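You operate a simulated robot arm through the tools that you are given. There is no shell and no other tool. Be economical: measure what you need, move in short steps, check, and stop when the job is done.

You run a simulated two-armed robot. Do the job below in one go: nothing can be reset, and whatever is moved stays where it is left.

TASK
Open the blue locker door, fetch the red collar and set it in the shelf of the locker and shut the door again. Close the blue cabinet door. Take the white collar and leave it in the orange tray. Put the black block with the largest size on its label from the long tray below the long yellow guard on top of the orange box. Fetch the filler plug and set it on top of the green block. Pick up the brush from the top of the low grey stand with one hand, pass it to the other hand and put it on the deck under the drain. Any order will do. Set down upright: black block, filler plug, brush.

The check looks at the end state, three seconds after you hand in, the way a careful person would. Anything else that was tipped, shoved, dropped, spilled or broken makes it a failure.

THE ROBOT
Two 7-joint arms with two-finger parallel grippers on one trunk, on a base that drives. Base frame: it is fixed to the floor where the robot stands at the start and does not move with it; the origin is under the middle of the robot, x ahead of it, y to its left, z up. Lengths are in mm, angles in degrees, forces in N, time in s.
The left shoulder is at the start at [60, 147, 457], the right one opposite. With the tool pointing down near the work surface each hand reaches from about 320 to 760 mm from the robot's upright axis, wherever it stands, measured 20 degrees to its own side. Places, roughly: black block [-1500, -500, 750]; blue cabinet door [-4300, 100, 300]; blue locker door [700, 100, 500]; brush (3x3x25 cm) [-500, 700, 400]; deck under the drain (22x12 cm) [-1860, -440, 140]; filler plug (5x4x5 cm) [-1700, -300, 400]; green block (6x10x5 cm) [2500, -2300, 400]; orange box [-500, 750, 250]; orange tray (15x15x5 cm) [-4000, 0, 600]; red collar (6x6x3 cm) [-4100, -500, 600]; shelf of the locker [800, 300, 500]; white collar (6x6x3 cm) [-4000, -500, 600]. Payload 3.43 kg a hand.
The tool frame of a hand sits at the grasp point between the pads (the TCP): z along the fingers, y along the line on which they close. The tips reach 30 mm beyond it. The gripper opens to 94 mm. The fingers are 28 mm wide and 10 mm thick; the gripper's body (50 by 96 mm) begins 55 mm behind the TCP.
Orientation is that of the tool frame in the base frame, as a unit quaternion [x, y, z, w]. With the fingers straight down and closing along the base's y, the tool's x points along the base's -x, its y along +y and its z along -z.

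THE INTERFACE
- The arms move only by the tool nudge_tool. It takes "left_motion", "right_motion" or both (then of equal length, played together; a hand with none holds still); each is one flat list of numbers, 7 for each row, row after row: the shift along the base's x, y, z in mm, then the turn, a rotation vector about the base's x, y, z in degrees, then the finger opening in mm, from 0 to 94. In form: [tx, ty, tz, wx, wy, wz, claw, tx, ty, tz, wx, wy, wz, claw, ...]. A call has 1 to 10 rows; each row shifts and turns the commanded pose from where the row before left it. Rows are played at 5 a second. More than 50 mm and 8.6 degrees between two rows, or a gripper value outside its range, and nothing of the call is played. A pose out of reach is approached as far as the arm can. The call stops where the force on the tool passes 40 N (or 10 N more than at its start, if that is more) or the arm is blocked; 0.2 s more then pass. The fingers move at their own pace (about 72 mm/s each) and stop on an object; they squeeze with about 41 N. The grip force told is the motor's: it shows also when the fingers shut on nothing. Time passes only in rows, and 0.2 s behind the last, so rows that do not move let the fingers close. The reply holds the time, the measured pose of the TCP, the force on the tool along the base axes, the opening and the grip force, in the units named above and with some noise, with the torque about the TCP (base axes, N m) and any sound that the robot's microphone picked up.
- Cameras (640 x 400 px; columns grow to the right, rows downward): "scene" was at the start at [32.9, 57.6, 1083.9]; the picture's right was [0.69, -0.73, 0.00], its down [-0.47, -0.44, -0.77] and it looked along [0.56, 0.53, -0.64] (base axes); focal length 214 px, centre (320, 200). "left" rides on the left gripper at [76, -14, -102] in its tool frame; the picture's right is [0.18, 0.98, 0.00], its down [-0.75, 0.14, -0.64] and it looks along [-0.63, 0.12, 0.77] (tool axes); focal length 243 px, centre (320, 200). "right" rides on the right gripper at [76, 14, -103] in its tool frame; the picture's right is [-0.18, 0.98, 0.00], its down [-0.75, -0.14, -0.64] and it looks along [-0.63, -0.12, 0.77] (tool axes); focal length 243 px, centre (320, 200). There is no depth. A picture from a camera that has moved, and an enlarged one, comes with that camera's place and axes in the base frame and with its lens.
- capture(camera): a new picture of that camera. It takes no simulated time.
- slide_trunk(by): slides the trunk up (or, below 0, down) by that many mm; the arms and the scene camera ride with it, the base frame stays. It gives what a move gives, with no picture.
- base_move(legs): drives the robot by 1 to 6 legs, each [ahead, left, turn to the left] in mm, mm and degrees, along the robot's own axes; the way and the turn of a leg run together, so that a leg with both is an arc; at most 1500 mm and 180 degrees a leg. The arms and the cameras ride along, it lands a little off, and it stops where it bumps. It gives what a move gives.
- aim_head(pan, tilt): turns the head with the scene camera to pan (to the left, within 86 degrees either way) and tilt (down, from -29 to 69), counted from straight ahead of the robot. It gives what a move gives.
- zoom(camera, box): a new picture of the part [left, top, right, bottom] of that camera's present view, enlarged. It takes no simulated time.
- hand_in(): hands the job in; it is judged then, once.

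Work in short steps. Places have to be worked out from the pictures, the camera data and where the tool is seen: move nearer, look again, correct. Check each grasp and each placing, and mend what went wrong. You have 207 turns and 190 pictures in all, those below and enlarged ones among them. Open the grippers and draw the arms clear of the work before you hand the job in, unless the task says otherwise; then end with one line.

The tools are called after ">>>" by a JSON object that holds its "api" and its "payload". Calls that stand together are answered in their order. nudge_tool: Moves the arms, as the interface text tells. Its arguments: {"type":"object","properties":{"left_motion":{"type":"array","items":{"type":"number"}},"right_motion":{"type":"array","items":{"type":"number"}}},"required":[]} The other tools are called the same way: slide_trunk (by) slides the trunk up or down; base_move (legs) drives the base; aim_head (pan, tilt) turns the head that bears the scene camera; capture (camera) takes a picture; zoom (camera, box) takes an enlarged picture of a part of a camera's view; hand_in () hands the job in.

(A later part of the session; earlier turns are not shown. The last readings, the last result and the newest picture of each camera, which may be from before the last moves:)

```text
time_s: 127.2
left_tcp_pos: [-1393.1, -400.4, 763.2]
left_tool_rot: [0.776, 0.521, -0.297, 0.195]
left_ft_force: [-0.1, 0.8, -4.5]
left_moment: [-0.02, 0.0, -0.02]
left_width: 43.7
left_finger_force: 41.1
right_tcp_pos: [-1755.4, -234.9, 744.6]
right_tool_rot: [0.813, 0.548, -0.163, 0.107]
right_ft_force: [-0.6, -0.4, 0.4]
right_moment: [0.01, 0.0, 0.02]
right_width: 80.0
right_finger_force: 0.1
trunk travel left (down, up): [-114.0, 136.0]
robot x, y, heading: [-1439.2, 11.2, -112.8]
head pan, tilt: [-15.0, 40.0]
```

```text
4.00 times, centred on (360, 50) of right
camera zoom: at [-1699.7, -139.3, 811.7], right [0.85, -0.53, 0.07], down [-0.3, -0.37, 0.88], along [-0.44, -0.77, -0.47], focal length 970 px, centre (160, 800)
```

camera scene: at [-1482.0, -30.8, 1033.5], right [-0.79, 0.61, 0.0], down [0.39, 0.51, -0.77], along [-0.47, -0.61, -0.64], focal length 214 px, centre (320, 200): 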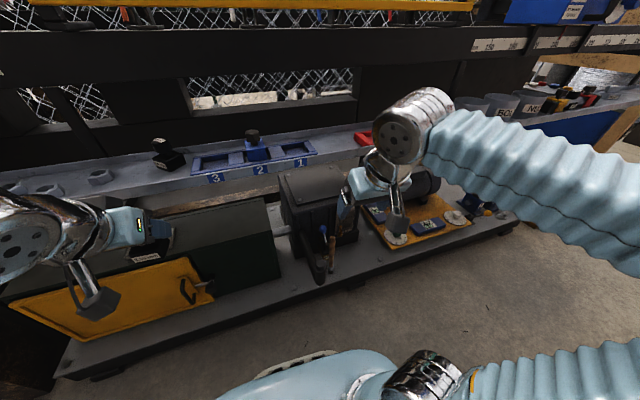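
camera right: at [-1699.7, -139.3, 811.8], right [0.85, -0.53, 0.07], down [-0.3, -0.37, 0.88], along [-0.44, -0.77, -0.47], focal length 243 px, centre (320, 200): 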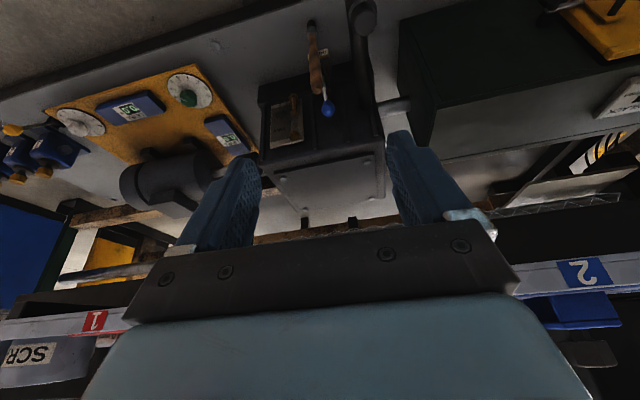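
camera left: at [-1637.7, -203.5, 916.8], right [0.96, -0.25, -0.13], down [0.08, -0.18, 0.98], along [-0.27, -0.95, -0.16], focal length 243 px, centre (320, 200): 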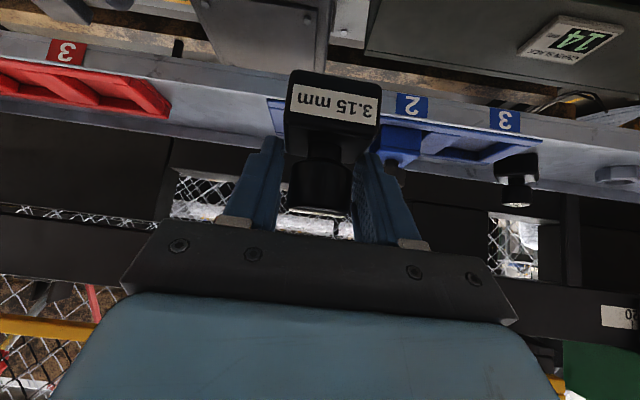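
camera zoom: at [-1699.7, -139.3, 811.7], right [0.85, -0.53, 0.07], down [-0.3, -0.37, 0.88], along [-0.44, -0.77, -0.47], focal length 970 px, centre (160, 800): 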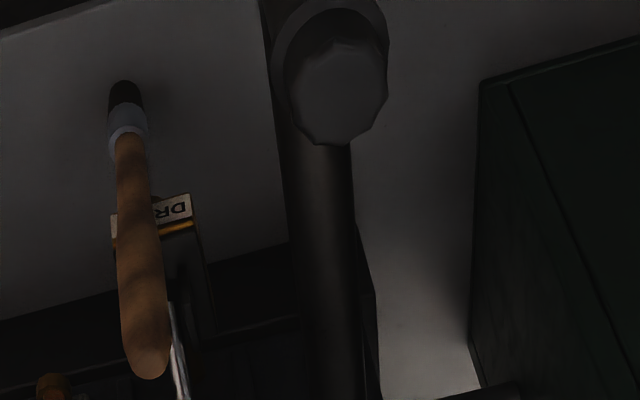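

Plug top at (-1721,-337,450). Move right hand above it to z≈505 and check.

>>> {"api": "nudge_tool", "payload": {"right_motion": [11, -20, -40, 0, 0, 0, 70, 11, -20, -40, 0, 0, 0, 70, 12, -20, -40, 0, 0, 0, 70, 0, -14, -40, 0, 0, 0, 60, 0, -14, -40, 0, 0, 0, 60, 0, -13, -40, 0, 0, 0, 60]}}

>>> {"api": "capture", "payload": {"camera": "right"}}

>>> {"api": "zoom", "payload": {"camera": "scene", "box": [250, 180, 410, 300]}}

```text
time_s: 128.6
left_tcp_pos: [-1392.9, -400.4, 762.0]
left_tool_rot: [0.776, 0.521, -0.296, 0.196]
left_ft_force: [-0.3, 0.8, -4.6]
left_moment: [-0.05, 0.0, -0.01]
left_width: 43.7
left_finger_force: 40.8
right_tcp_pos: [-1720.6, -336.6, 505.1]
right_tool_rot: [0.813, 0.548, -0.163, 0.107]
right_ft_force: [-0.2, 0.6, 0.3]
right_moment: [0.0, -0.01, -0.02]
right_width: 60.1
right_finger_force: 0.1
trunk travel left (down, up): [-114.0, 136.0]
robot x, y, heading: [-1444.9, 13.1, -112.9]
head pan, tilt: [-15.0, 40.0]
```

```text
98 pictures are left
camera right: at [-1665.4, -240.5, 571.2], right [0.85, -0.53, 0.07], down [-0.3, -0.37, 0.88], along [-0.44, -0.77, -0.47], focal length 243 px, centre (320, 200)
```

right: 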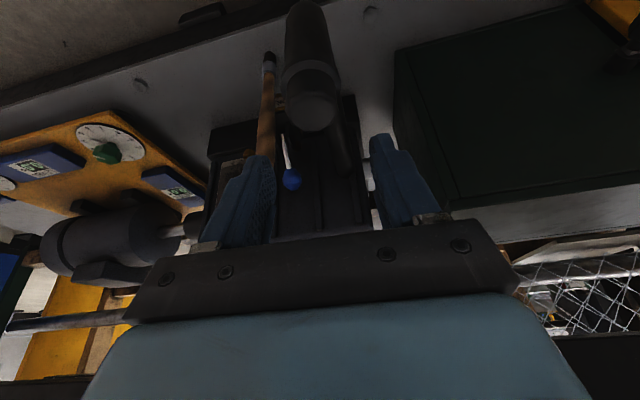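

```text
3.33 times, centred on (330, 240) of scene
camera zoom: at [-1482.0, -30.5, 1033.5], right [-0.79, 0.61, 0.0], down [0.39, 0.51, -0.77], along [-0.47, -0.61, -0.64], focal length 715 px, centre (287, 67)
```

zoom: 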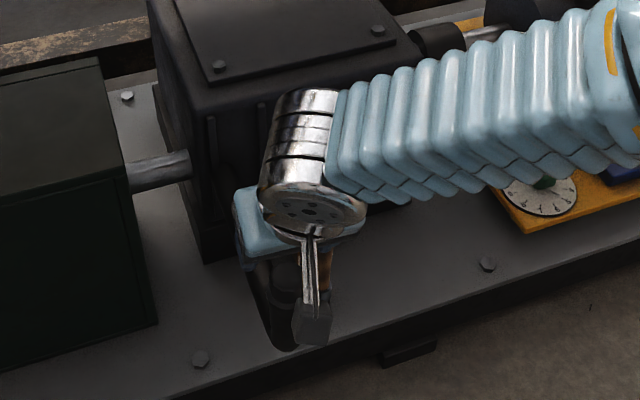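

Aligned within a few mm. Descend to z≈459 and close.

>>> {"api": "nudge_tool", "payload": {"right_motion": [1, 1, -23, 0, 0, 0, 60, 1, 1, -23, 0, 0, 0, 60, 0, 0, 0, 0, 0, 0, 0, 0, 0, 0, 0, 0, 0, 0, 0, 0, 0, 0, 0, 0, 0]}}

>>> {"api": "zoom", "payload": {"camera": "right", "box": [220, 40, 420, 240]}}

```text
time_s: 129.8
left_tcp_pos: [-1392.3, -401.5, 761.0]
left_tool_rot: [0.776, 0.521, -0.297, 0.196]
left_ft_force: [-0.7, -0.2, -5.5]
left_moment: [-0.03, 0.01, 0.0]
left_width: 43.7
left_finger_force: 40.5
right_tcp_pos: [-1718.8, -333.8, 459.9]
right_tool_rot: [0.813, 0.548, -0.162, 0.107]
right_ft_force: [0.8, -0.5, 1.3]
right_moment: [-0.03, -0.05, 0.01]
right_width: 32.3
right_finger_force: 40.8
trunk travel left (down, up): [-114.0, 136.0]
robot x, y, heading: [-1444.4, 7.7, -112.7]
head pan, tilt: [-15.0, 40.0]
```

```text
2.00 times, centred on (320, 140) of right
camera zoom: at [-1663.6, -238.8, 526.0], right [0.85, -0.53, 0.07], down [-0.3, -0.37, 0.88], along [-0.44, -0.77, -0.47], focal length 485 px, centre (320, 320)
```

zoom: 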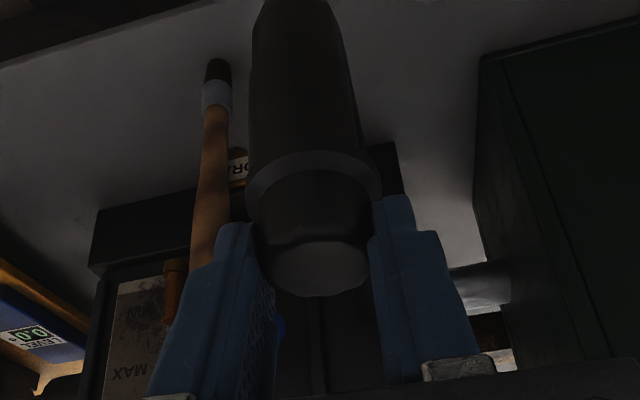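

Gripped at 32 mm just above the ring. Pull up slowly.

>>> {"api": "nudge_tool", "payload": {"right_motion": [0, 0, 8, 0, 0, 0, 0, 0, 0, 10, 0, 0, 0, 0, 0, 0, 15, 0, 0, 0, 0, 0, 0, 20, 0, 0, 0, 0]}}

>>> {"api": "capture", "payload": {"camera": "right"}}

```text
time_s: 130.8
left_tcp_pos: [-1392.9, -399.9, 762.6]
left_tool_rot: [0.776, 0.521, -0.297, 0.195]
left_ft_force: [0.4, 0.7, -4.9]
left_moment: [0.0, 0.01, 0.02]
left_width: 43.7
left_finger_force: 40.9
right_tcp_pos: [-1718.2, -335.4, 512.9]
right_tool_rot: [0.813, 0.55, -0.161, 0.107]
right_ft_force: [0.1, -0.6, -0.8]
right_moment: [0.0, -0.03, -0.01]
right_width: 32.4
right_finger_force: 40.6
trunk travel left (down, up): [-114.0, 136.0]
robot x, y, heading: [-1442.0, 11.7, -112.6]
head pan, tilt: [-15.0, 40.0]
```

```text
95 pictures are left
camera right: at [-1663.8, -239.0, 578.5], right [0.85, -0.52, 0.07], down [-0.3, -0.37, 0.88], along [-0.44, -0.77, -0.47], focal length 243 px, centre (320, 200)
```

right: 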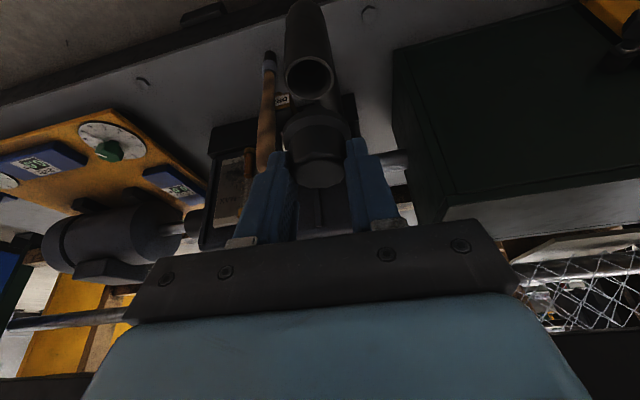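

The plug is out and held. Retract both hands up and back, then drive: back off, turn to face +y, sidestep toward the low table.

>>> {"api": "nudge_tool", "payload": {"right_motion": [0, 0, 40, 0, 0, 0, 0, 8, 18, 40, 0, 0, 0, 0, 15, 30, 35, 0, 0, 0, 0, 10, 30, 35, 0, 0, 0, 0, 0, 20, 35, 0, 0, 0, 0], "left_motion": [8, 20, 10, 0, 0, 0, 0, 8, 20, 10, 0, 0, 0, 0, 0, 0, 0, 0, 0, 0, 0, 0, 0, 0, 0, 0, 0, 0, 0, 0, 0, 0, 0, 0, 0]}}

>>> {"api": "base_move", "payload": {"legs": [[-120, 0, 0], [0, 0, -157], [0, -1086, 0]]}}

>>> {"api": "aim_head", "payload": {"pan": 15, "tilt": 50}}

>>> {"api": "capture", "payload": {"camera": "scene"}}

```text
time_s: 132.0
left_tcp_pos: [-1376.9, -360.5, 780.8]
left_tool_rot: [0.776, 0.521, -0.296, 0.195]
left_ft_force: [0.3, -0.3, -5.5]
left_moment: [0.01, 0.03, -0.02]
left_width: 43.6
left_finger_force: 41.0
right_tcp_pos: [-1685.3, -235.7, 697.1]
right_tool_rot: [0.813, 0.549, -0.161, 0.107]
right_ft_force: [-0.1, -0.7, -0.3]
right_moment: [0.0, -0.04, 0.01]
right_width: 32.4
right_finger_force: 40.7
trunk travel left (down, up): [-114.0, 136.0]
robot x, y, heading: [-1445.0, 13.5, -112.9]
head pan, tilt: [-15.0, 40.0]
```

```text
time_s: 144.9
left_tcp_pos: [-499.3, 422.5, 781.5]
left_tool_rot: [-0.659, 0.663, 0.248, 0.253]
left_ft_force: [0.5, -0.7, -4.7]
left_moment: [-0.02, 0.01, 0.0]
left_width: 43.7
left_finger_force: 41.3
right_tcp_pos: [-166.7, 420.5, 697.3]
right_tool_rot: [-0.694, 0.694, 0.136, 0.138]
right_ft_force: [0.0, -0.2, -0.7]
right_moment: [0.02, 0.0, -0.02]
right_width: 32.2
right_finger_force: 41.2
trunk travel left (down, up): [-114.0, 136.0]
robot x, y, heading: [-297.7, 102.9, 89.1]
head pan, tilt: [-15.0, 40.0]
```

```text
time_s: 145.9
left_tcp_pos: [-500.4, 421.8, 781.9]
left_tool_rot: [-0.659, 0.663, 0.249, 0.254]
left_ft_force: [-0.3, -0.3, -4.5]
left_moment: [0.0, 0.02, 0.0]
left_width: 43.8
left_finger_force: 40.0
right_tcp_pos: [-166.5, 420.7, 697.1]
right_tool_rot: [-0.693, 0.694, 0.136, 0.138]
right_ft_force: [0.5, -1.3, -0.3]
right_moment: [-0.02, 0.02, 0.0]
right_width: 32.0
right_finger_force: 40.6
trunk travel left (down, up): [-114.0, 136.0]
robot x, y, heading: [-296.0, 104.8, 89.1]
head pan, tilt: [15.0, 50.0]
```

```text
94 pictures are left
camera scene: at [-318.8, 146.9, 1019.3], right [0.97, 0.24, 0.0], down [0.19, -0.74, -0.64], along [-0.16, 0.62, -0.77], focal length 214 px, centre (320, 200)
```

scene: 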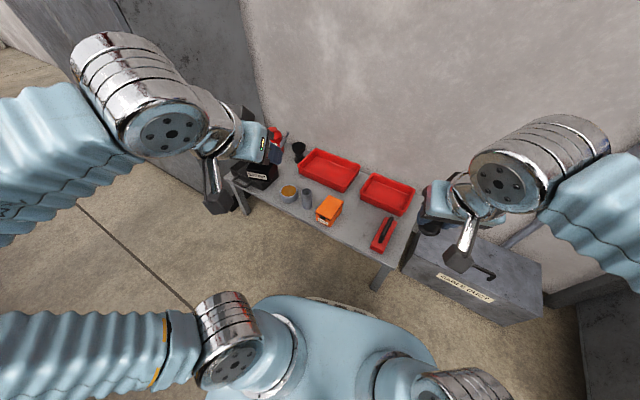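

>>> {"api": "zoom", "payload": {"camera": "scene", "box": [260, 160, 400, 260]}}

>>> {"api": "capture", "payload": {"camera": "left"}}

```text
4.00 times, centred on (330, 210) of scene
camera zoom: at [-318.8, 146.9, 1019.3], right [0.97, 0.24, 0.0], down [0.19, -0.74, -0.64], along [-0.16, 0.62, -0.77], focal length 858 px, centre (280, 160)
```

zoom: 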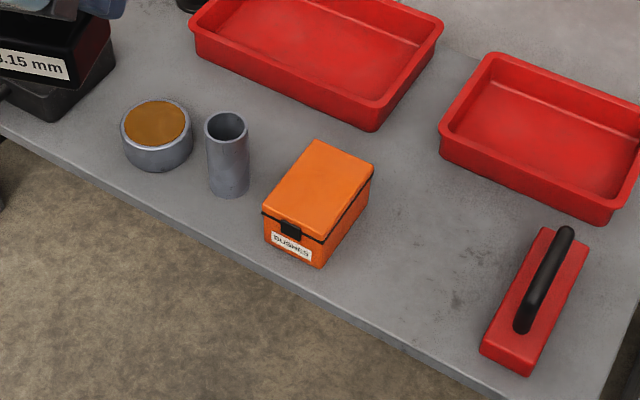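

```text
92 pictures are left
camera left: at [-486.3, 295.7, 807.2], right [-0.98, -0.13, -0.13], down [-0.15, 0.14, 0.98], along [-0.11, 0.98, -0.16], focal length 243 px, centre (320, 200)
```

left: 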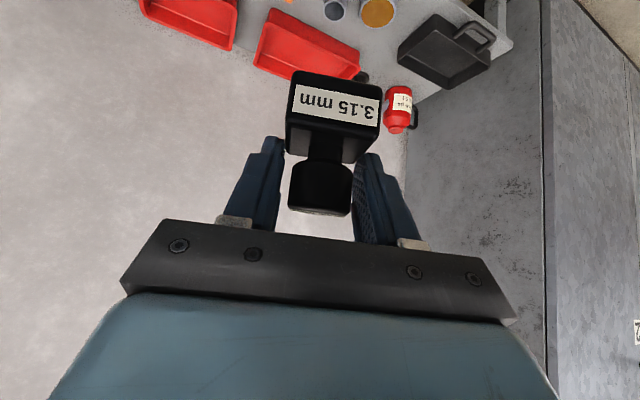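

Box top centre ≈(-410,653,358). I bring the left hand with the block over it to z≈490.

>>> {"api": "nudge_tool", "payload": {"left_motion": [13, 33, -30, 0, 0, 0, 0, 13, 33, -30, 0, 0, 0, 0, 13, 33, -30, 0, 0, 0, 0, 13, 33, -30, 0, 0, 0, 0, 13, 33, -30, 0, 0, 0, 0, 13, 33, -30, 0, 0, 0, 0, 12, 33, -30, 0, 0, 0, 0, 0, 0, -40, 0, 0, 0, 0, 0, 0, -40, 0, 0, 0, 0]}}

>>> {"api": "capture", "payload": {"camera": "left"}}

>>> {"api": "zoom", "payload": {"camera": "scene", "box": [240, 130, 420, 260]}}

```text
time_s: 147.9
left_tcp_pos: [-411.3, 652.0, 489.8]
left_tool_rot: [-0.659, 0.663, 0.247, 0.254]
left_ft_force: [-0.4, -0.7, -4.6]
left_moment: [0.0, 0.02, -0.01]
left_width: 43.4
left_finger_force: 40.9
right_tcp_pos: [-166.5, 422.6, 697.2]
right_tool_rot: [-0.693, 0.694, 0.136, 0.139]
right_ft_force: [0.1, -0.5, -0.5]
right_moment: [0.05, -0.01, -0.01]
right_width: 31.8
right_finger_force: 40.5
trunk travel left (down, up): [-114.0, 136.0]
robot x, y, heading: [-301.7, 103.9, 89.3]
head pan, tilt: [15.0, 50.0]
```

```text
91 pictures are left
camera left: at [-396.4, 526.4, 516.1], right [-0.98, -0.13, -0.13], down [-0.15, 0.14, 0.98], along [-0.11, 0.98, -0.16], focal length 243 px, centre (320, 200)
```

left: 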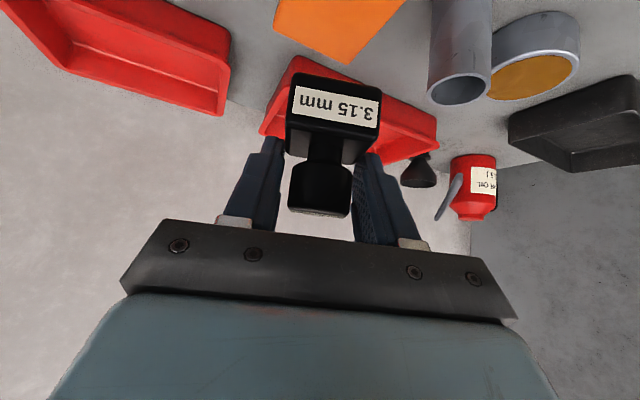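

```text
3.08 times, centred on (330, 195) of scene
camera zoom: at [-318.8, 146.8, 1019.3], right [0.97, 0.25, 0.0], down [0.19, -0.74, -0.64], along [-0.16, 0.62, -0.77], focal length 660 px, centre (289, 215)
```

zoom: 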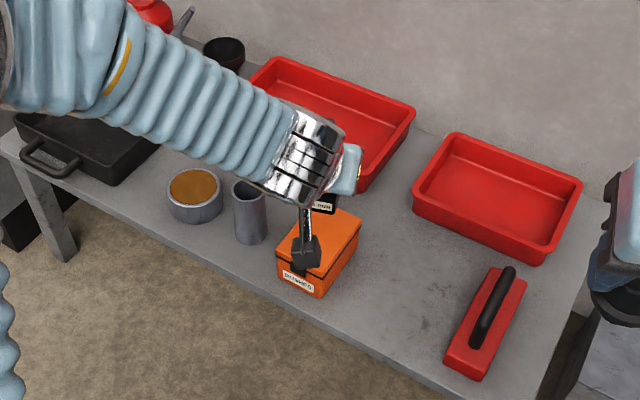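

Projected corners agree with the picture. Descend in small steps until contact.

>>> {"api": "nudge_tool", "payload": {"left_motion": [0, 0, -25, 0, 0, 0, 0, 0, 0, -15, 0, 0, 0, 0, 0, 0, -8, 0, 0, 0, 0, 0, 0, -4, 0, 0, 0, 0, 0, 0, 0, 0, 0, 0, 0]}}

>>> {"api": "capture", "payload": {"camera": "left"}}

>>> {"api": "zoom", "payload": {"camera": "scene", "box": [280, 170, 380, 245]}}

```text
time_s: 149.1
left_tcp_pos: [-410.1, 653.1, 438.6]
left_tool_rot: [-0.659, 0.663, 0.248, 0.253]
left_ft_force: [-0.4, -0.2, -4.7]
left_moment: [0.04, -0.02, 0.0]
left_width: 44.0
left_finger_force: 40.6
right_tcp_pos: [-166.2, 422.3, 698.6]
right_tool_rot: [0.694, -0.693, -0.136, -0.138]
right_ft_force: [0.6, 0.5, -0.4]
right_moment: [0.0, 0.01, 0.02]
right_width: 32.2
right_finger_force: 40.9
trunk travel left (down, up): [-114.0, 136.0]
robot x, y, heading: [-298.5, 104.5, 89.2]
head pan, tilt: [15.0, 50.0]
```

```text
89 pictures are left
camera left: at [-396.4, 526.7, 464.4], right [-0.98, -0.13, -0.13], down [-0.14, 0.14, 0.98], along [-0.11, 0.98, -0.16], focal length 243 px, centre (320, 200)
```

left: 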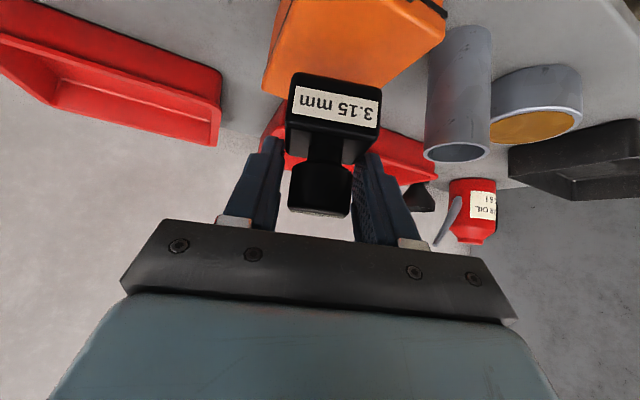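

```text
5.33 times, centred on (330, 208) of scene
camera zoom: at [-318.8, 147.1, 1019.2], right [0.97, 0.25, 0.0], down [0.19, -0.74, -0.64], along [-0.16, 0.62, -0.77], focal length 1144 px, centre (267, 160)
```

zoom: 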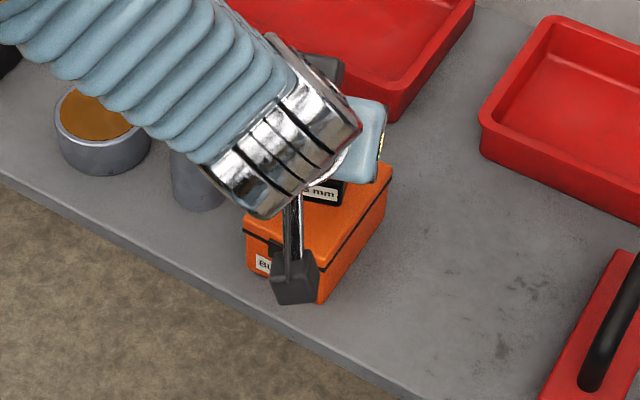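

No contact yet at 438.6. Continue down by small steps.

>>> {"api": "nudge_tool", "payload": {"left_motion": [0, 0, -5, 0, 0, 0, 0, 0, 0, -4, 0, 0, 0, 0, 0, 0, -3, 0, 0, 0, 0, 0, 0, -3, 0, 0, 0, 0, 0, 0, 0, 0, 0, 0, 0]}}

>>> {"api": "capture", "payload": {"camera": "left"}}

```text
time_s: 150.3
left_tcp_pos: [-408.7, 652.2, 425.0]
left_tool_rot: [-0.658, 0.664, 0.248, 0.254]
left_ft_force: [-0.3, -0.6, -4.5]
left_moment: [0.05, -0.03, -0.03]
left_width: 43.7
left_finger_force: 41.4
right_tcp_pos: [-166.4, 422.2, 696.4]
right_tool_rot: [-0.693, 0.694, 0.136, 0.139]
right_ft_force: [-0.1, 0.6, -0.8]
right_moment: [-0.03, 0.0, 0.01]
right_width: 32.0
right_finger_force: 40.9
trunk travel left (down, up): [-114.0, 136.0]
robot x, y, heading: [-301.1, 105.3, 89.2]
head pan, tilt: [15.0, 50.0]
```

```text
87 pictures are left
camera left: at [-396.3, 526.4, 449.9], right [-0.98, -0.13, -0.13], down [-0.15, 0.14, 0.98], along [-0.11, 0.98, -0.16], focal length 243 px, centre (320, 200)
```

left: 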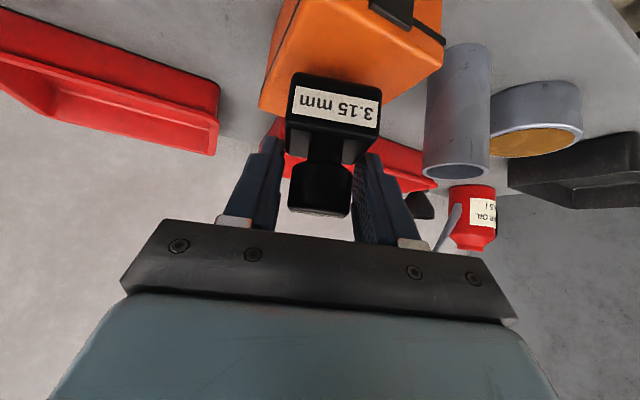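

Block bottom is about z 375; box top ~358. Continue.

>>> {"api": "nudge_tool", "payload": {"left_motion": [0, 0, -5, 0, 0, 0, 0, 0, 0, -4, 0, 0, 0, 0, 0, 0, -3, 0, 0, 0, 0, 0, 0, -3, 0, 0, 0, 0, 0, 0, -3, 0, 0, 0, 0, 0, 0, -3, 0, 0, 0, 0]}}

```text
time_s: 151.7
left_tcp_pos: [-410.2, 653.3, 408.0]
left_tool_rot: [-0.658, 0.662, 0.251, 0.257]
left_ft_force: [-2.8, 0.6, 33.7]
left_moment: [0.42, 0.12, -0.05]
left_width: 43.2
left_finger_force: 41.5
right_tcp_pos: [-165.8, 420.5, 698.8]
right_tool_rot: [0.694, -0.693, -0.137, -0.139]
right_ft_force: [-0.1, -0.3, -1.0]
right_moment: [0.0, 0.0, 0.0]
right_width: 32.2
right_finger_force: 40.7
trunk travel left (down, up): [-114.0, 136.0]
robot x, y, heading: [-298.6, 101.8, 89.1]
head pan, tilt: [15.0, 50.0]
```

Contact (34 N) at TCP z 408. Ease up 3 mm, then open.

>>> {"api": "nudge_tool", "payload": {"left_motion": [0, 0, 3, 0, 0, 0, 0, 0, 0, 0, 0, 0, 0, 50, 0, 0, 0, 0, 0, 0, 64, 0, 0, 0, 0, 0, 0, 70]}}

>>> {"api": "capture", "payload": {"camera": "left"}}

```text
time_s: 152.7
left_tcp_pos: [-410.0, 652.0, 405.7]
left_tool_rot: [-0.659, 0.663, 0.248, 0.253]
left_ft_force: [-0.7, -0.2, 0.3]
left_moment: [0.01, 0.0, 0.01]
left_width: 70.1
left_finger_force: 0.1
right_tcp_pos: [-165.7, 421.8, 697.2]
right_tool_rot: [-0.693, 0.694, 0.136, 0.139]
right_ft_force: [-0.3, -0.2, -1.1]
right_moment: [0.01, -0.01, 0.0]
right_width: 31.8
right_finger_force: 41.1
trunk travel left (down, up): [-114.0, 136.0]
robot x, y, heading: [-298.4, 101.9, 89.3]
head pan, tilt: [15.0, 50.0]
```

```text
86 pictures are left
camera left: at [-396.0, 526.3, 432.1], right [-0.98, -0.13, -0.13], down [-0.15, 0.14, 0.98], along [-0.11, 0.98, -0.16], focal length 243 px, centre (320, 200)
```

left: 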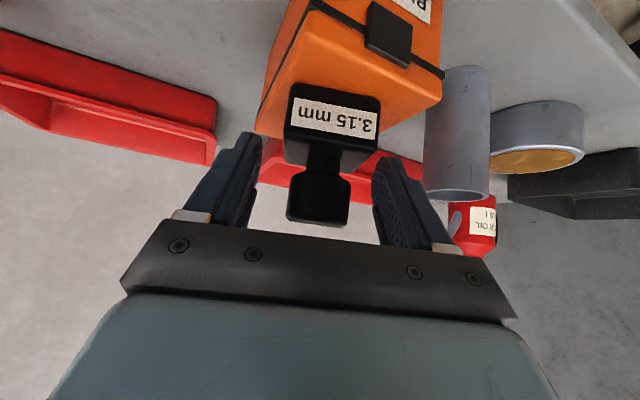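

The block stands on the box. Withdraw the left hand along its axis, then check from the scene camera.

>>> {"api": "nudge_tool", "payload": {"left_motion": [0, -26, 28, 0, 0, 0, 70, 0, -30, 34, 0, 0, 0, 70, 0, -30, 34, 0, 0, 0, 70, 0, -30, 34, 0, 0, 0, 70, -10, -30, 34, 5, 0, 0, 70, -10, -30, 34, 7, 0, 0, 70, -10, -20, 34, 7, 0, 0, 70, -10, 0, 34, 7, 0, 0, 70, 0, 0, 34, 7, 0, 0, 70, 0, 0, 34, 7, 0, 0, 70]}}

>>> {"api": "zoom", "payload": {"camera": "scene", "box": [260, 150, 400, 250]}}

```text
time_s: 154.9
left_tcp_pos: [-439.0, 479.9, 770.2]
left_tool_rot: [-0.531, 0.538, 0.461, 0.465]
left_ft_force: [-0.7, -0.3, -0.1]
left_moment: [-0.01, 0.02, 0.0]
left_width: 70.0
left_finger_force: 0.1
left hand out of reach, approached as far as the arm can: row 6, 7
right_tcp_pos: [-165.9, 421.6, 697.2]
right_tool_rot: [-0.693, 0.694, 0.136, 0.139]
right_ft_force: [0.0, 0.4, -0.7]
right_moment: [-0.02, -0.01, -0.01]
right_width: 31.9
right_finger_force: 41.2
trunk travel left (down, up): [-114.0, 136.0]
robot x, y, heading: [-300.5, 100.0, 89.1]
head pan, tilt: [15.0, 50.0]
```

```text
4.00 times, centred on (330, 200) of scene
camera zoom: at [-318.8, 146.8, 1019.2], right [0.97, 0.25, 0.0], down [0.19, -0.74, -0.64], along [-0.16, 0.62, -0.77], focal length 858 px, centre (280, 200)
```

zoom: 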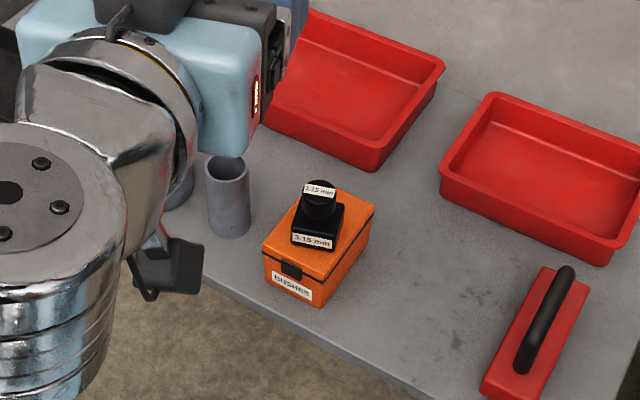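

Black block done. I turn the left tool back down, then drive toward the green block area and look around.

>>> {"api": "nudge_tool", "payload": {"left_motion": [0, -10, 10, -8.3, 0, 0, 60, 0, -10, 10, -8.3, 0, 0, 60, 0, -10, 10, -8.3, 0, 0, 60, 0, -10, 10, -8.3, 0, 0, 60, 0, -10, 0, -8.3, 0, 0, 60, 0, -10, 0, -8.3, 0, 0, 60, 0, -10, 0, -8.3, 0, 0, 60, 0, 0, 0, -8.3, 0, 0, 60, 0, 0, 0, -8.3, 0, 0, 60, 0, 0, 0, -8.3, 0, 0, 60]}}

>>> {"api": "base_move", "payload": {"legs": [[-350, 0, 0], [0, 0, -90], [600, 0, 0]]}}

>>> {"api": "aim_head", "payload": {"pan": 0, "tilt": 15}}

>>> {"api": "capture", "payload": {"camera": "scene"}}

>>> {"api": "aim_head", "payload": {"pan": -40, "tilt": 15}}

>>> {"api": "capture", "payload": {"camera": "scene"}}

```text
time_s: 157.1
left_tcp_pos: [-438.1, 409.3, 810.3]
left_tool_rot: [-0.705, 0.709, -0.005, 0.004]
left_ft_force: [-0.5, -0.3, -0.6]
left_moment: [0.01, 0.01, 0.0]
left_width: 60.1
left_finger_force: 0.1
right_tcp_pos: [-166.7, 422.6, 697.6]
right_tool_rot: [-0.693, 0.694, 0.137, 0.139]
right_ft_force: [-0.4, 0.0, -1.7]
right_moment: [-0.04, 0.0, -0.01]
right_width: 31.8
right_finger_force: 40.9
trunk travel left (down, up): [-114.0, 136.0]
robot x, y, heading: [-300.8, 103.3, 89.4]
head pan, tilt: [15.0, 50.0]
```

```text
time_s: 166.2
left_tcp_pos: [605.5, -117.6, 810.5]
left_tool_rot: [0.002, 1.0, -0.007, 0.001]
left_ft_force: [0.3, 0.5, -0.6]
left_moment: [-0.01, 0.01, -0.03]
left_width: 59.9
left_finger_force: 0.1
right_tcp_pos: [616.1, -392.9, 697.7]
right_tool_rot: [0.002, 0.981, -0.003, 0.194]
right_ft_force: [-0.4, -1.4, -0.2]
right_moment: [0.02, -0.02, -0.01]
right_width: 31.5
right_finger_force: 41.1
trunk travel left (down, up): [-114.0, 136.0]
robot x, y, heading: [299.1, -257.1, -1.2]
head pan, tilt: [15.0, 50.0]
```

```text
time_s: 167.2
left_tcp_pos: [605.1, -118.0, 809.8]
left_tool_rot: [0.003, 1.0, -0.007, 0.001]
left_ft_force: [0.0, 0.4, -0.1]
left_moment: [0.02, -0.02, 0.0]
left_width: 60.1
left_finger_force: 0.1
right_tcp_pos: [615.9, -391.2, 697.3]
right_tool_rot: [0.002, 0.981, -0.002, 0.195]
right_ft_force: [0.5, -0.1, -0.7]
right_moment: [-0.01, -0.02, -0.01]
right_width: 31.3
right_finger_force: 40.7
trunk travel left (down, up): [-114.0, 136.0]
robot x, y, heading: [297.9, -254.5, -1.3]
head pan, tilt: [0.0, 15.0]
```

```text
84 pictures are left
camera scene: at [362.9, -258.2, 1072.9], right [-0.02, -1.0, 0.0], down [-0.26, 0.0, -0.97], along [0.97, -0.02, -0.26], focal length 214 px, centre (320, 200)
```

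scene: 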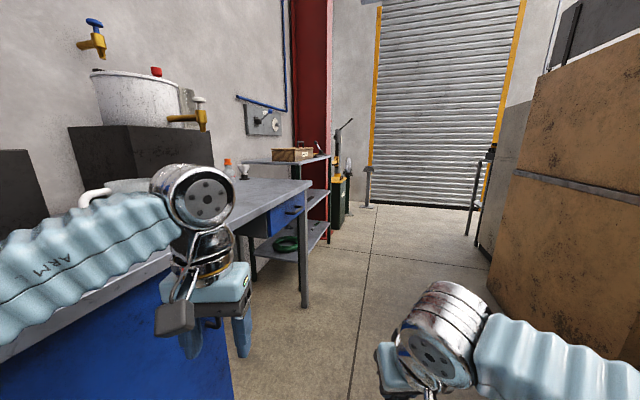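

```text
time_s: 168.2
left_tcp_pos: [605.8, -118.2, 810.5]
left_tool_rot: [0.003, 1.0, -0.007, 0.0]
left_ft_force: [0.3, 0.3, -0.4]
left_moment: [0.01, 0.01, -0.06]
left_width: 60.2
left_finger_force: 0.1
right_tcp_pos: [615.3, -390.9, 697.5]
right_tool_rot: [0.002, 0.981, -0.003, 0.194]
right_ft_force: [-0.9, 0.2, -0.5]
right_moment: [0.01, 0.02, 0.01]
right_width: 31.4
right_finger_force: 41.8
trunk travel left (down, up): [-114.0, 136.0]
robot x, y, heading: [301.9, -258.6, -1.1]
head pan, tilt: [-40.0, 15.0]
```

```text
83 pictures are left
camera scene: at [340.0, -317.8, 1073.0], right [-0.66, -0.75, 0.0], down [-0.2, 0.17, -0.97], along [0.73, -0.63, -0.26], focal length 214 px, centre (320, 200)
```

scene: 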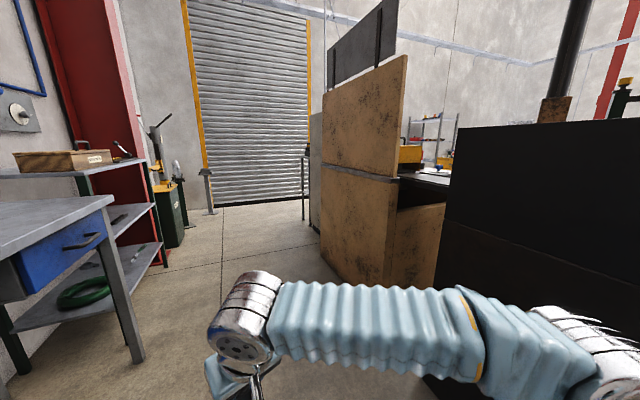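

The aisle runs past the brown panel towards the door; the green block lies around the panel's far end. Drive along the panel at a safe distance.

>>> {"api": "base_move", "payload": {"legs": [[0, 0, -20.7], [1450, 0, 0], [750, 0, 0]]}}

>>> {"api": "aim_head", "payload": {"pan": -60, "tilt": 20}}

>>> {"api": "capture", "payload": {"camera": "scene"}}

>>> {"api": "aim_head", "payload": {"pan": -10, "tilt": 20}}

>>> {"api": "capture", "payload": {"camera": "scene"}}

```text
time_s: 180.2
left_tcp_pos: [2669.2, -1060.3, 809.7]
left_tool_rot: [0.185, 0.983, -0.008, -0.001]
left_ft_force: [0.2, 0.3, -1.2]
left_moment: [-0.02, 0.0, 0.0]
left_width: 59.9
left_finger_force: 0.0
right_tcp_pos: [2582.4, -1318.2, 697.5]
right_tool_rot: [0.18, 0.964, -0.037, 0.191]
right_ft_force: [-0.2, -0.4, -0.8]
right_moment: [0.01, -0.02, 0.03]
right_width: 31.1
right_finger_force: 40.7
trunk travel left (down, up): [-114.0, 136.0]
robot x, y, heading: [2336.8, -1083.2, -21.9]
head pan, tilt: [-40.0, 15.0]
```

```text
time_s: 181.0
left_tcp_pos: [2668.6, -1059.1, 809.8]
left_tool_rot: [0.185, 0.983, -0.007, -0.001]
left_ft_force: [-0.1, 0.2, -0.4]
left_moment: [0.02, -0.01, 0.02]
left_width: 59.9
left_finger_force: 0.1
right_tcp_pos: [2582.9, -1318.1, 697.9]
right_tool_rot: [0.18, 0.964, -0.038, 0.191]
right_ft_force: [0.6, -0.3, -0.1]
right_moment: [0.02, -0.02, 0.0]
right_width: 31.3
right_finger_force: 40.7
trunk travel left (down, up): [-114.0, 136.0]
robot x, y, heading: [2334.4, -1078.7, -22.0]
head pan, tilt: [-60.0, 20.0]
```

```text
82 pictures are left
camera scene: at [2319.7, -1160.5, 1064.9], right [-0.99, -0.14, 0.0], down [-0.05, 0.34, -0.94], along [0.13, -0.93, -0.34], focal length 214 px, centre (320, 200)
```

scene: 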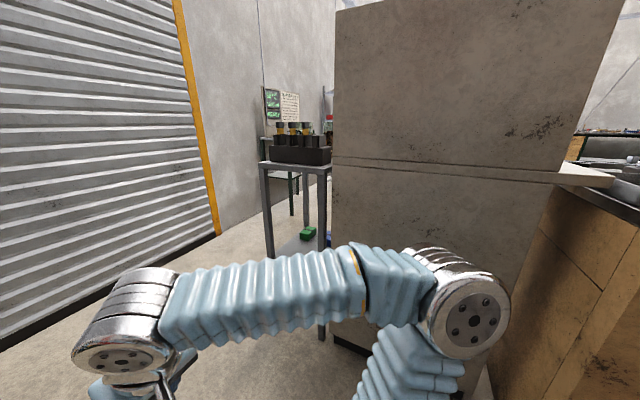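

```text
time_s: 182.2
left_tcp_pos: [2667.9, -1059.2, 809.9]
left_tool_rot: [0.184, 0.983, -0.007, 0.0]
left_ft_force: [-0.1, 0.2, -1.2]
left_moment: [0.01, 0.03, -0.02]
left_width: 60.1
left_finger_force: 0.1
right_tcp_pos: [2583.8, -1318.1, 698.2]
right_tool_rot: [0.18, 0.964, -0.038, 0.191]
right_ft_force: [-0.2, 0.3, -0.5]
right_moment: [0.02, 0.01, 0.01]
right_width: 31.3
right_finger_force: 41.0
trunk travel left (down, up): [-114.0, 136.0]
robot x, y, heading: [2333.1, -1080.4, -21.9]
head pan, tilt: [-10.0, 20.0]
```

```text
81 pictures are left
camera scene: at [2385.6, -1117.6, 1064.8], right [-0.53, -0.85, 0.0], down [-0.29, 0.18, -0.94], along [0.8, -0.5, -0.34], focal length 214 px, centre (320, 200)
```

scene: 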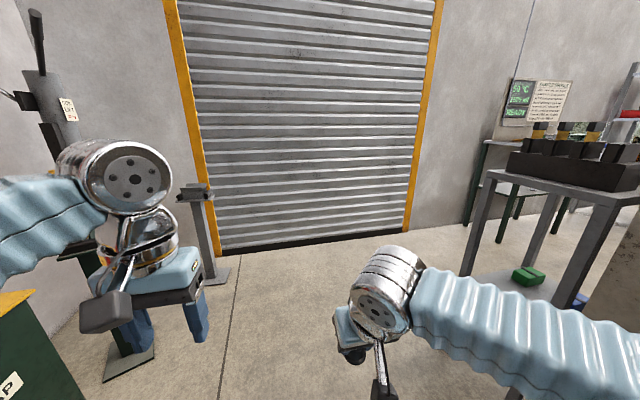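

The green block is on the lower shelf of the small table past the grey cabinet, about (2563,-2351,400). I turn to face it and come closer.

>>> {"api": "base_move", "payload": {"legs": [[0, 0, -66], [0, 330, 0], [300, 0, 0]]}}

>>> {"api": "aim_head", "payload": {"pan": 0, "tilt": 30}}

>>> {"api": "capture", "payload": {"camera": "scene"}}

```text
time_s: 188.9
left_tcp_pos: [2824.4, -1668.7, 810.0]
left_tool_rot: [0.691, 0.723, -0.006, -0.004]
left_ft_force: [-0.2, -0.9, 0.1]
left_moment: [-0.01, 0.01, 0.02]
left_width: 59.9
left_finger_force: 0.1
right_tcp_pos: [2552.5, -1694.5, 696.9]
right_tool_rot: [0.677, 0.71, -0.135, 0.14]
right_ft_force: [0.4, 0.2, 0.2]
right_moment: [-0.03, 0.02, 0.01]
right_width: 31.1
right_finger_force: 41.1
trunk travel left (down, up): [-114.0, 136.0]
robot x, y, heading: [2671.4, -1368.5, -88.1]
head pan, tilt: [-10.0, 20.0]
```

```text
time_s: 189.7
left_tcp_pos: [2824.5, -1668.7, 810.4]
left_tool_rot: [0.692, 0.722, -0.006, -0.004]
left_ft_force: [-0.6, 0.0, -1.2]
left_moment: [-0.01, 0.0, 0.01]
left_width: 60.0
left_finger_force: 0.1
right_tcp_pos: [2551.8, -1694.2, 696.4]
right_tool_rot: [0.677, 0.709, -0.135, 0.139]
right_ft_force: [-0.2, -0.4, -1.0]
right_moment: [-0.03, 0.0, -0.02]
right_width: 31.1
right_finger_force: 41.8
trunk travel left (down, up): [-114.0, 136.0]
robot x, y, heading: [2671.3, -1372.0, -88.1]
head pan, tilt: [0.0, 30.0]
```

```text
80 pictures are left
camera scene: at [2674.5, -1431.0, 1048.8], right [-1.0, -0.03, 0.0], down [-0.02, 0.5, -0.87], along [0.03, -0.87, -0.5], focal length 214 px, centre (320, 200)
```

scene: 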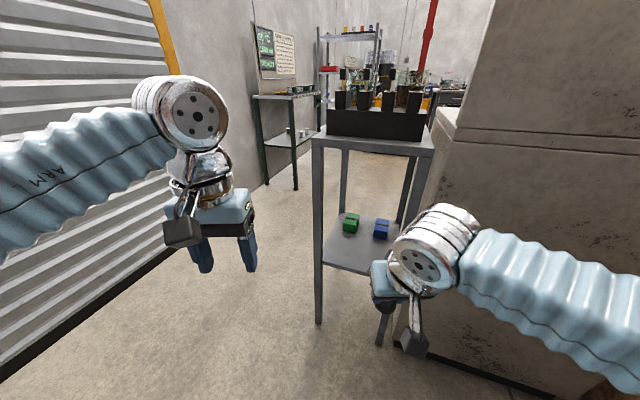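

The green block is accessible from the table's left side (x≈2700 edge, top at z≈890). I drive around to x≈3120 and face -x.

>>> {"api": "base_move", "payload": {"legs": [[0, 460, 0], [1000, 0, 0], [0, 0, -92]]}}

>>> {"api": "aim_head", "payload": {"pan": 0, "tilt": 40}}

>>> {"api": "capture", "payload": {"camera": "scene"}}

```text
time_s: 201.1
left_tcp_pos: [2855.2, -2491.8, 809.8]
left_tool_rot: [1.0, -0.001, -0.001, -0.007]
left_ft_force: [-0.3, 0.1, 0.8]
left_moment: [0.0, 0.01, -0.01]
left_width: 60.0
left_finger_force: 0.1
right_tcp_pos: [2843.5, -2218.5, 696.8]
right_tool_rot: [0.981, 0.001, -0.194, -0.001]
right_ft_force: [-0.3, -0.5, -0.2]
right_moment: [0.01, 0.0, 0.01]
right_width: 31.4
right_finger_force: 41.4
trunk travel left (down, up): [-114.0, 136.0]
robot x, y, heading: [3161.8, -2354.3, 179.2]
head pan, tilt: [0.0, 30.0]
```

```text
time_s: 201.8
left_tcp_pos: [2854.8, -2491.2, 810.3]
left_tool_rot: [1.0, -0.001, -0.001, -0.007]
left_ft_force: [-0.4, -0.5, 0.2]
left_moment: [-0.01, 0.0, -0.02]
left_width: 59.9
left_finger_force: 0.1
right_tcp_pos: [2842.5, -2218.1, 696.9]
right_tool_rot: [0.981, 0.0, -0.194, -0.002]
right_ft_force: [0.0, 0.2, 0.3]
right_moment: [-0.01, -0.01, -0.02]
right_width: 31.0
right_finger_force: 40.7
trunk travel left (down, up): [-114.0, 136.0]
robot x, y, heading: [3161.7, -2354.1, 179.3]
head pan, tilt: [0.0, 40.0]
```

```text
79 pictures are left
camera scene: at [3107.5, -2352.5, 1033.5], right [0.01, 1.0, 0.0], down [0.64, -0.01, -0.77], along [-0.77, 0.01, -0.64], focal length 214 px, centre (320, 200)
```

scene: 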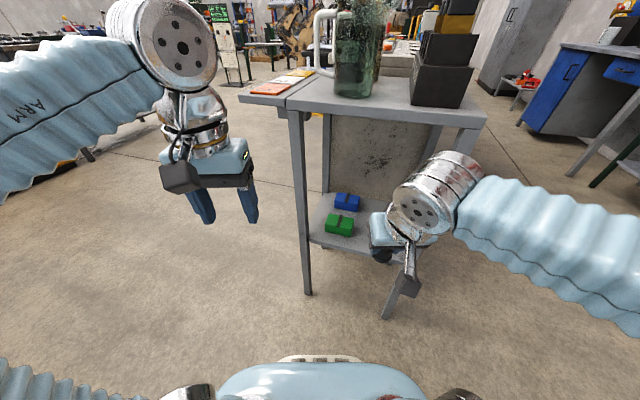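

I zoom in on the green block.

>>> {"api": "zoom", "payload": {"camera": "scene", "box": [290, 180, 410, 270]}}

>>> {"api": "capture", "payload": {"camera": "right"}}

```text
4.44 times, centred on (350, 225) of scene
camera zoom: at [3107.5, -2352.5, 1033.5], right [0.01, 1.0, 0.0], down [0.64, -0.01, -0.77], along [-0.77, 0.01, -0.64], focal length 953 px, centre (187, 89)
```

zoom: 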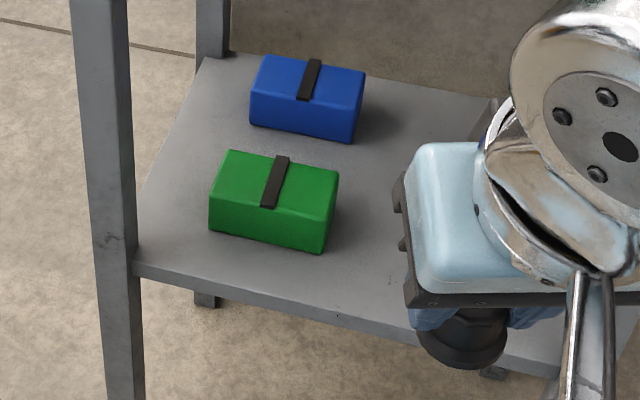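

```text
77 pictures are left
camera right: at [2952.8, -2233.5, 763.0], right [-0.17, -0.98, 0.07], down [-0.45, 0.14, 0.88], along [-0.88, 0.12, -0.47], focal length 243 px, centre (320, 200)
```

right: 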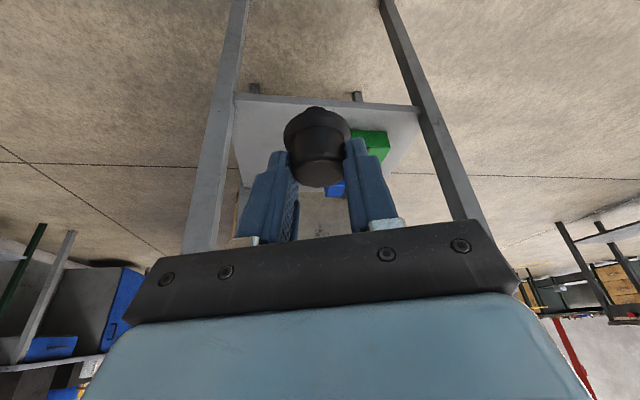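

Green block: 100 mm along y, black strip across its middle; top about (2545,-2270,450). I move the right hand with the plug toward it, first to (2640,-2268,600).

>>> {"api": "nudge_tool", "payload": {"right_motion": [-29, -7, -14, 0, 0, 0, 0, -29, -7, -14, 0, 0, 0, 0, -29, -7, -14, 0, 0, 0, 0, -29, -7, -14, 0, 0, 0, 0, -29, -7, -14, 0, 0, 0, 0, -29, -7, -14, 0, 0, 0, 0, -29, -7, -13, 0, 0, 0, 0]}}

>>> {"api": "capture", "payload": {"camera": "right"}}

>>> {"api": "zoom", "payload": {"camera": "scene", "box": [270, 90, 470, 260]}}

```text
time_s: 203.4
left_tcp_pos: [2856.4, -2492.3, 809.0]
left_tool_rot: [1.0, -0.001, -0.001, -0.006]
left_ft_force: [0.0, 0.5, 0.6]
left_moment: [-0.01, -0.02, 0.02]
left_width: 60.1
left_finger_force: 0.0
right_tcp_pos: [2639.1, -2267.4, 599.7]
right_tool_rot: [0.981, 0.001, -0.194, -0.002]
right_ft_force: [0.3, 0.7, -0.4]
right_moment: [0.01, -0.03, -0.01]
right_width: 31.2
right_finger_force: 40.7
trunk travel left (down, up): [-114.0, 136.0]
robot x, y, heading: [3160.3, -2352.5, 179.2]
head pan, tilt: [0.0, 40.0]
```

```text
76 pictures are left
camera right: at [2749.9, -2282.3, 666.1], right [-0.17, -0.98, 0.07], down [-0.45, 0.14, 0.88], along [-0.88, 0.12, -0.47], focal length 243 px, centre (320, 200)
```

right: 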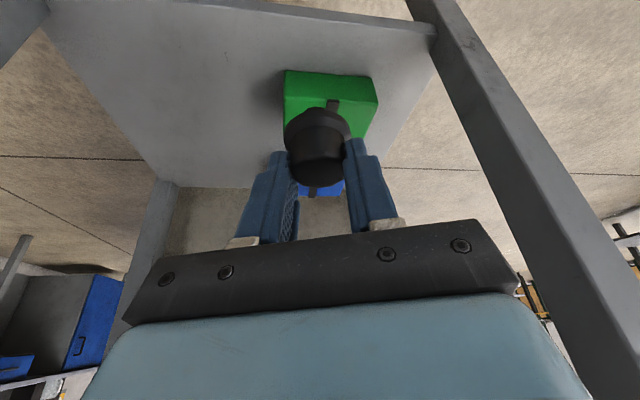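

```text
2.35 times, centred on (370, 175) of scene
camera zoom: at [3107.7, -2352.5, 1033.5], right [0.01, 1.0, 0.0], down [0.64, -0.01, -0.77], along [-0.77, 0.01, -0.64], focal length 505 px, centre (202, 259)
```

zoom: 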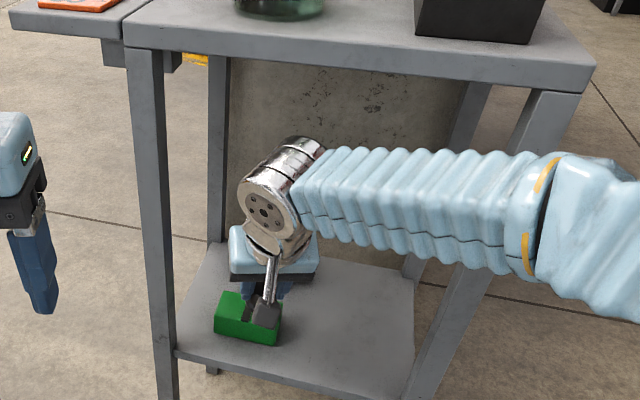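

Green top centre computed as (2535,-2270), z≈453. Move above it at TCP z≈545.

>>> {"api": "nudge_tool", "payload": {"right_motion": [-35, -1, -8, 0, 0, 0, 0, -35, -1, -8, 0, 0, 0, 0, -34, 0, -8, 0, 0, 0, 0, 0, 0, -28, 0, 0, 0, 0]}}

>>> {"api": "capture", "payload": {"camera": "right"}}

>>> {"api": "zoom", "payload": {"camera": "scene", "box": [290, 170, 410, 250]}}

```text
time_s: 204.4
left_tcp_pos: [2854.0, -2490.5, 810.2]
left_tool_rot: [1.0, -0.001, -0.001, -0.007]
left_ft_force: [0.8, 0.4, 0.8]
left_moment: [0.02, 0.04, 0.03]
left_width: 60.1
left_finger_force: 0.0
right_tcp_pos: [2534.4, -2270.7, 549.0]
right_tool_rot: [0.981, 0.0, -0.194, -0.002]
right_ft_force: [-0.2, 0.3, 0.2]
right_moment: [-0.01, 0.02, -0.01]
right_width: 31.3
right_finger_force: 40.9
trunk travel left (down, up): [-114.0, 136.0]
robot x, y, heading: [3163.5, -2352.6, 179.3]
head pan, tilt: [0.0, 40.0]
```

```text
74 pictures are left
camera right: at [2645.0, -2284.9, 614.3], right [-0.17, -0.98, 0.07], down [-0.45, 0.14, 0.88], along [-0.88, 0.12, -0.47], focal length 243 px, centre (320, 200)
```

right: 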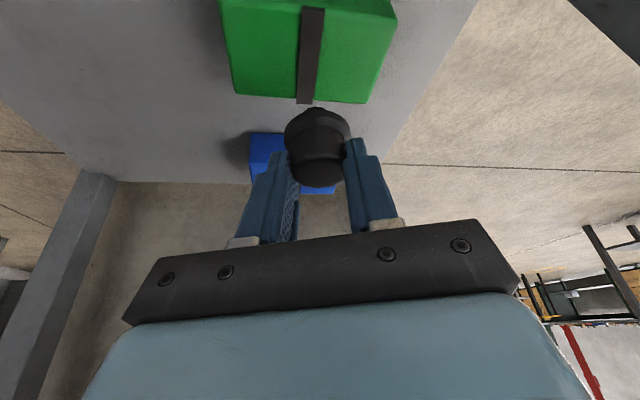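

```text
5.00 times, centred on (350, 210) of scene
camera zoom: at [3107.6, -2352.5, 1033.5], right [0.01, 1.0, 0.0], down [0.64, -0.01, -0.77], along [-0.77, 0.01, -0.64], focal length 1072 px, centre (170, 150)
```

zoom: 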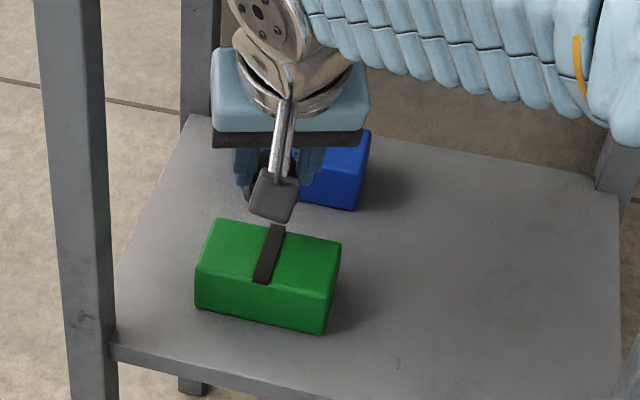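

Plug bottom projects over the block centre. Descend in small steps to contact.

>>> {"api": "nudge_tool", "payload": {"right_motion": [0, 0, -14, 0, 0, 0, 0, 0, 0, -8, 0, 0, 0, 0, 0, 0, -4, 0, 0, 0, 0, 0, 0, -3, 0, 0, 0, 0, 0, 0, 0, 0, 0, 0, 0]}}

>>> {"api": "capture", "payload": {"camera": "right"}}

```text
time_s: 205.6
left_tcp_pos: [2856.9, -2491.5, 811.1]
left_tool_rot: [1.0, -0.001, -0.003, -0.007]
left_ft_force: [-0.9, 0.1, 0.2]
left_moment: [0.03, 0.0, 0.03]
left_width: 60.0
left_finger_force: 0.0
right_tcp_pos: [2535.5, -2270.6, 522.4]
right_tool_rot: [0.981, 0.001, -0.196, -0.001]
right_ft_force: [2.8, 1.8, 24.6]
right_moment: [0.2, -0.03, -0.03]
right_width: 31.1
right_finger_force: 40.9
trunk travel left (down, up): [-114.0, 136.0]
robot x, y, heading: [3158.6, -2350.6, 179.2]
head pan, tilt: [0.0, 40.0]
```

```text
72 pictures are left
camera right: at [2645.8, -2284.8, 587.5], right [-0.17, -0.98, 0.07], down [-0.45, 0.14, 0.88], along [-0.88, 0.12, -0.46], focal length 243 px, centre (320, 200)
```

right: 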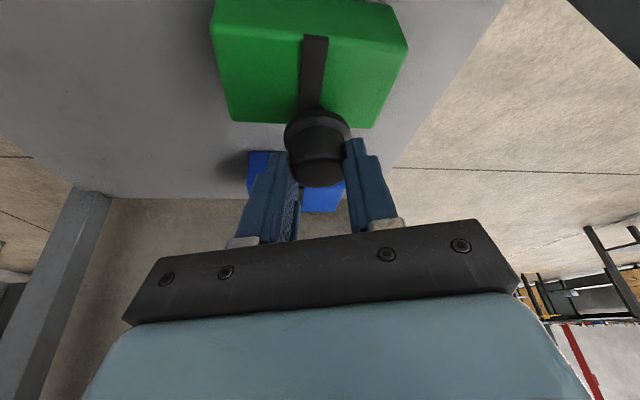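

Contact at 522; the plug is ~8 mm beyond centre. Lift slightly, shift +8 mm in x, settle, and release.

>>> {"api": "nudge_tool", "payload": {"right_motion": [0, 0, 6, 0, 0, 0, 0, 8, 0, 0, 0, 0, 0, 0, 0, 0, -3, 0, 0, 0, 0, 0, 0, -2, 0, 0, 0, 0, 0, 0, 0, 0, 0, 0, 0]}}

```text
time_s: 206.8
left_tcp_pos: [2856.6, -2491.7, 810.1]
left_tool_rot: [1.0, -0.001, -0.002, -0.006]
left_ft_force: [0.8, 0.1, -0.2]
left_moment: [-0.03, 0.01, 0.02]
left_width: 59.8
left_finger_force: 0.1
right_tcp_pos: [2544.0, -2269.9, 522.4]
right_tool_rot: [0.981, 0.001, -0.196, -0.002]
right_ft_force: [4.0, 2.5, 19.6]
right_moment: [0.11, -0.16, 0.01]
right_width: 31.0
right_finger_force: 41.5
trunk travel left (down, up): [-114.0, 136.0]
robot x, y, heading: [3161.1, -2352.0, 179.1]
head pan, tilt: [0.0, 40.0]
```

>>> {"api": "nudge_tool", "payload": {"right_motion": [0, 0, 1, 0, 0, 0, 36, 0, 0, 0, 0, 0, 0, 44, 0, 0, 0, 0, 0, 0, 60, 0, 0, 0, 0, 0, 0, 60]}}

>>> {"api": "capture", "payload": {"camera": "right"}}

```text
time_s: 207.8
left_tcp_pos: [2855.4, -2492.0, 810.1]
left_tool_rot: [1.0, 0.0, 0.0, -0.007]
left_ft_force: [0.5, -0.1, 0.5]
left_moment: [-0.02, 0.02, 0.0]
left_width: 60.2
left_finger_force: 0.0
right_tcp_pos: [2544.8, -2269.8, 520.2]
right_tool_rot: [0.981, 0.001, -0.195, -0.002]
right_ft_force: [-0.1, 0.2, -0.2]
right_moment: [-0.01, -0.01, -0.01]
right_width: 60.1
right_finger_force: 0.1
trunk travel left (down, up): [-114.0, 136.0]
robot x, y, heading: [3162.1, -2351.4, 179.6]
head pan, tilt: [0.0, 40.0]
```

```text
71 pictures are left
camera right: at [2653.9, -2284.5, 586.9], right [-0.17, -0.98, 0.07], down [-0.45, 0.14, 0.88], along [-0.88, 0.12, -0.47], focal length 243 px, centre (320, 200)
```

right: 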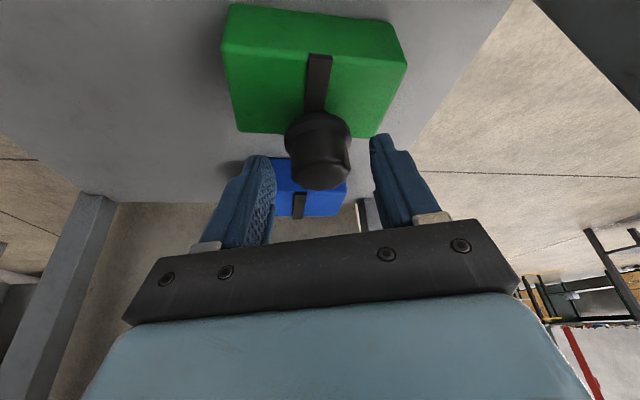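

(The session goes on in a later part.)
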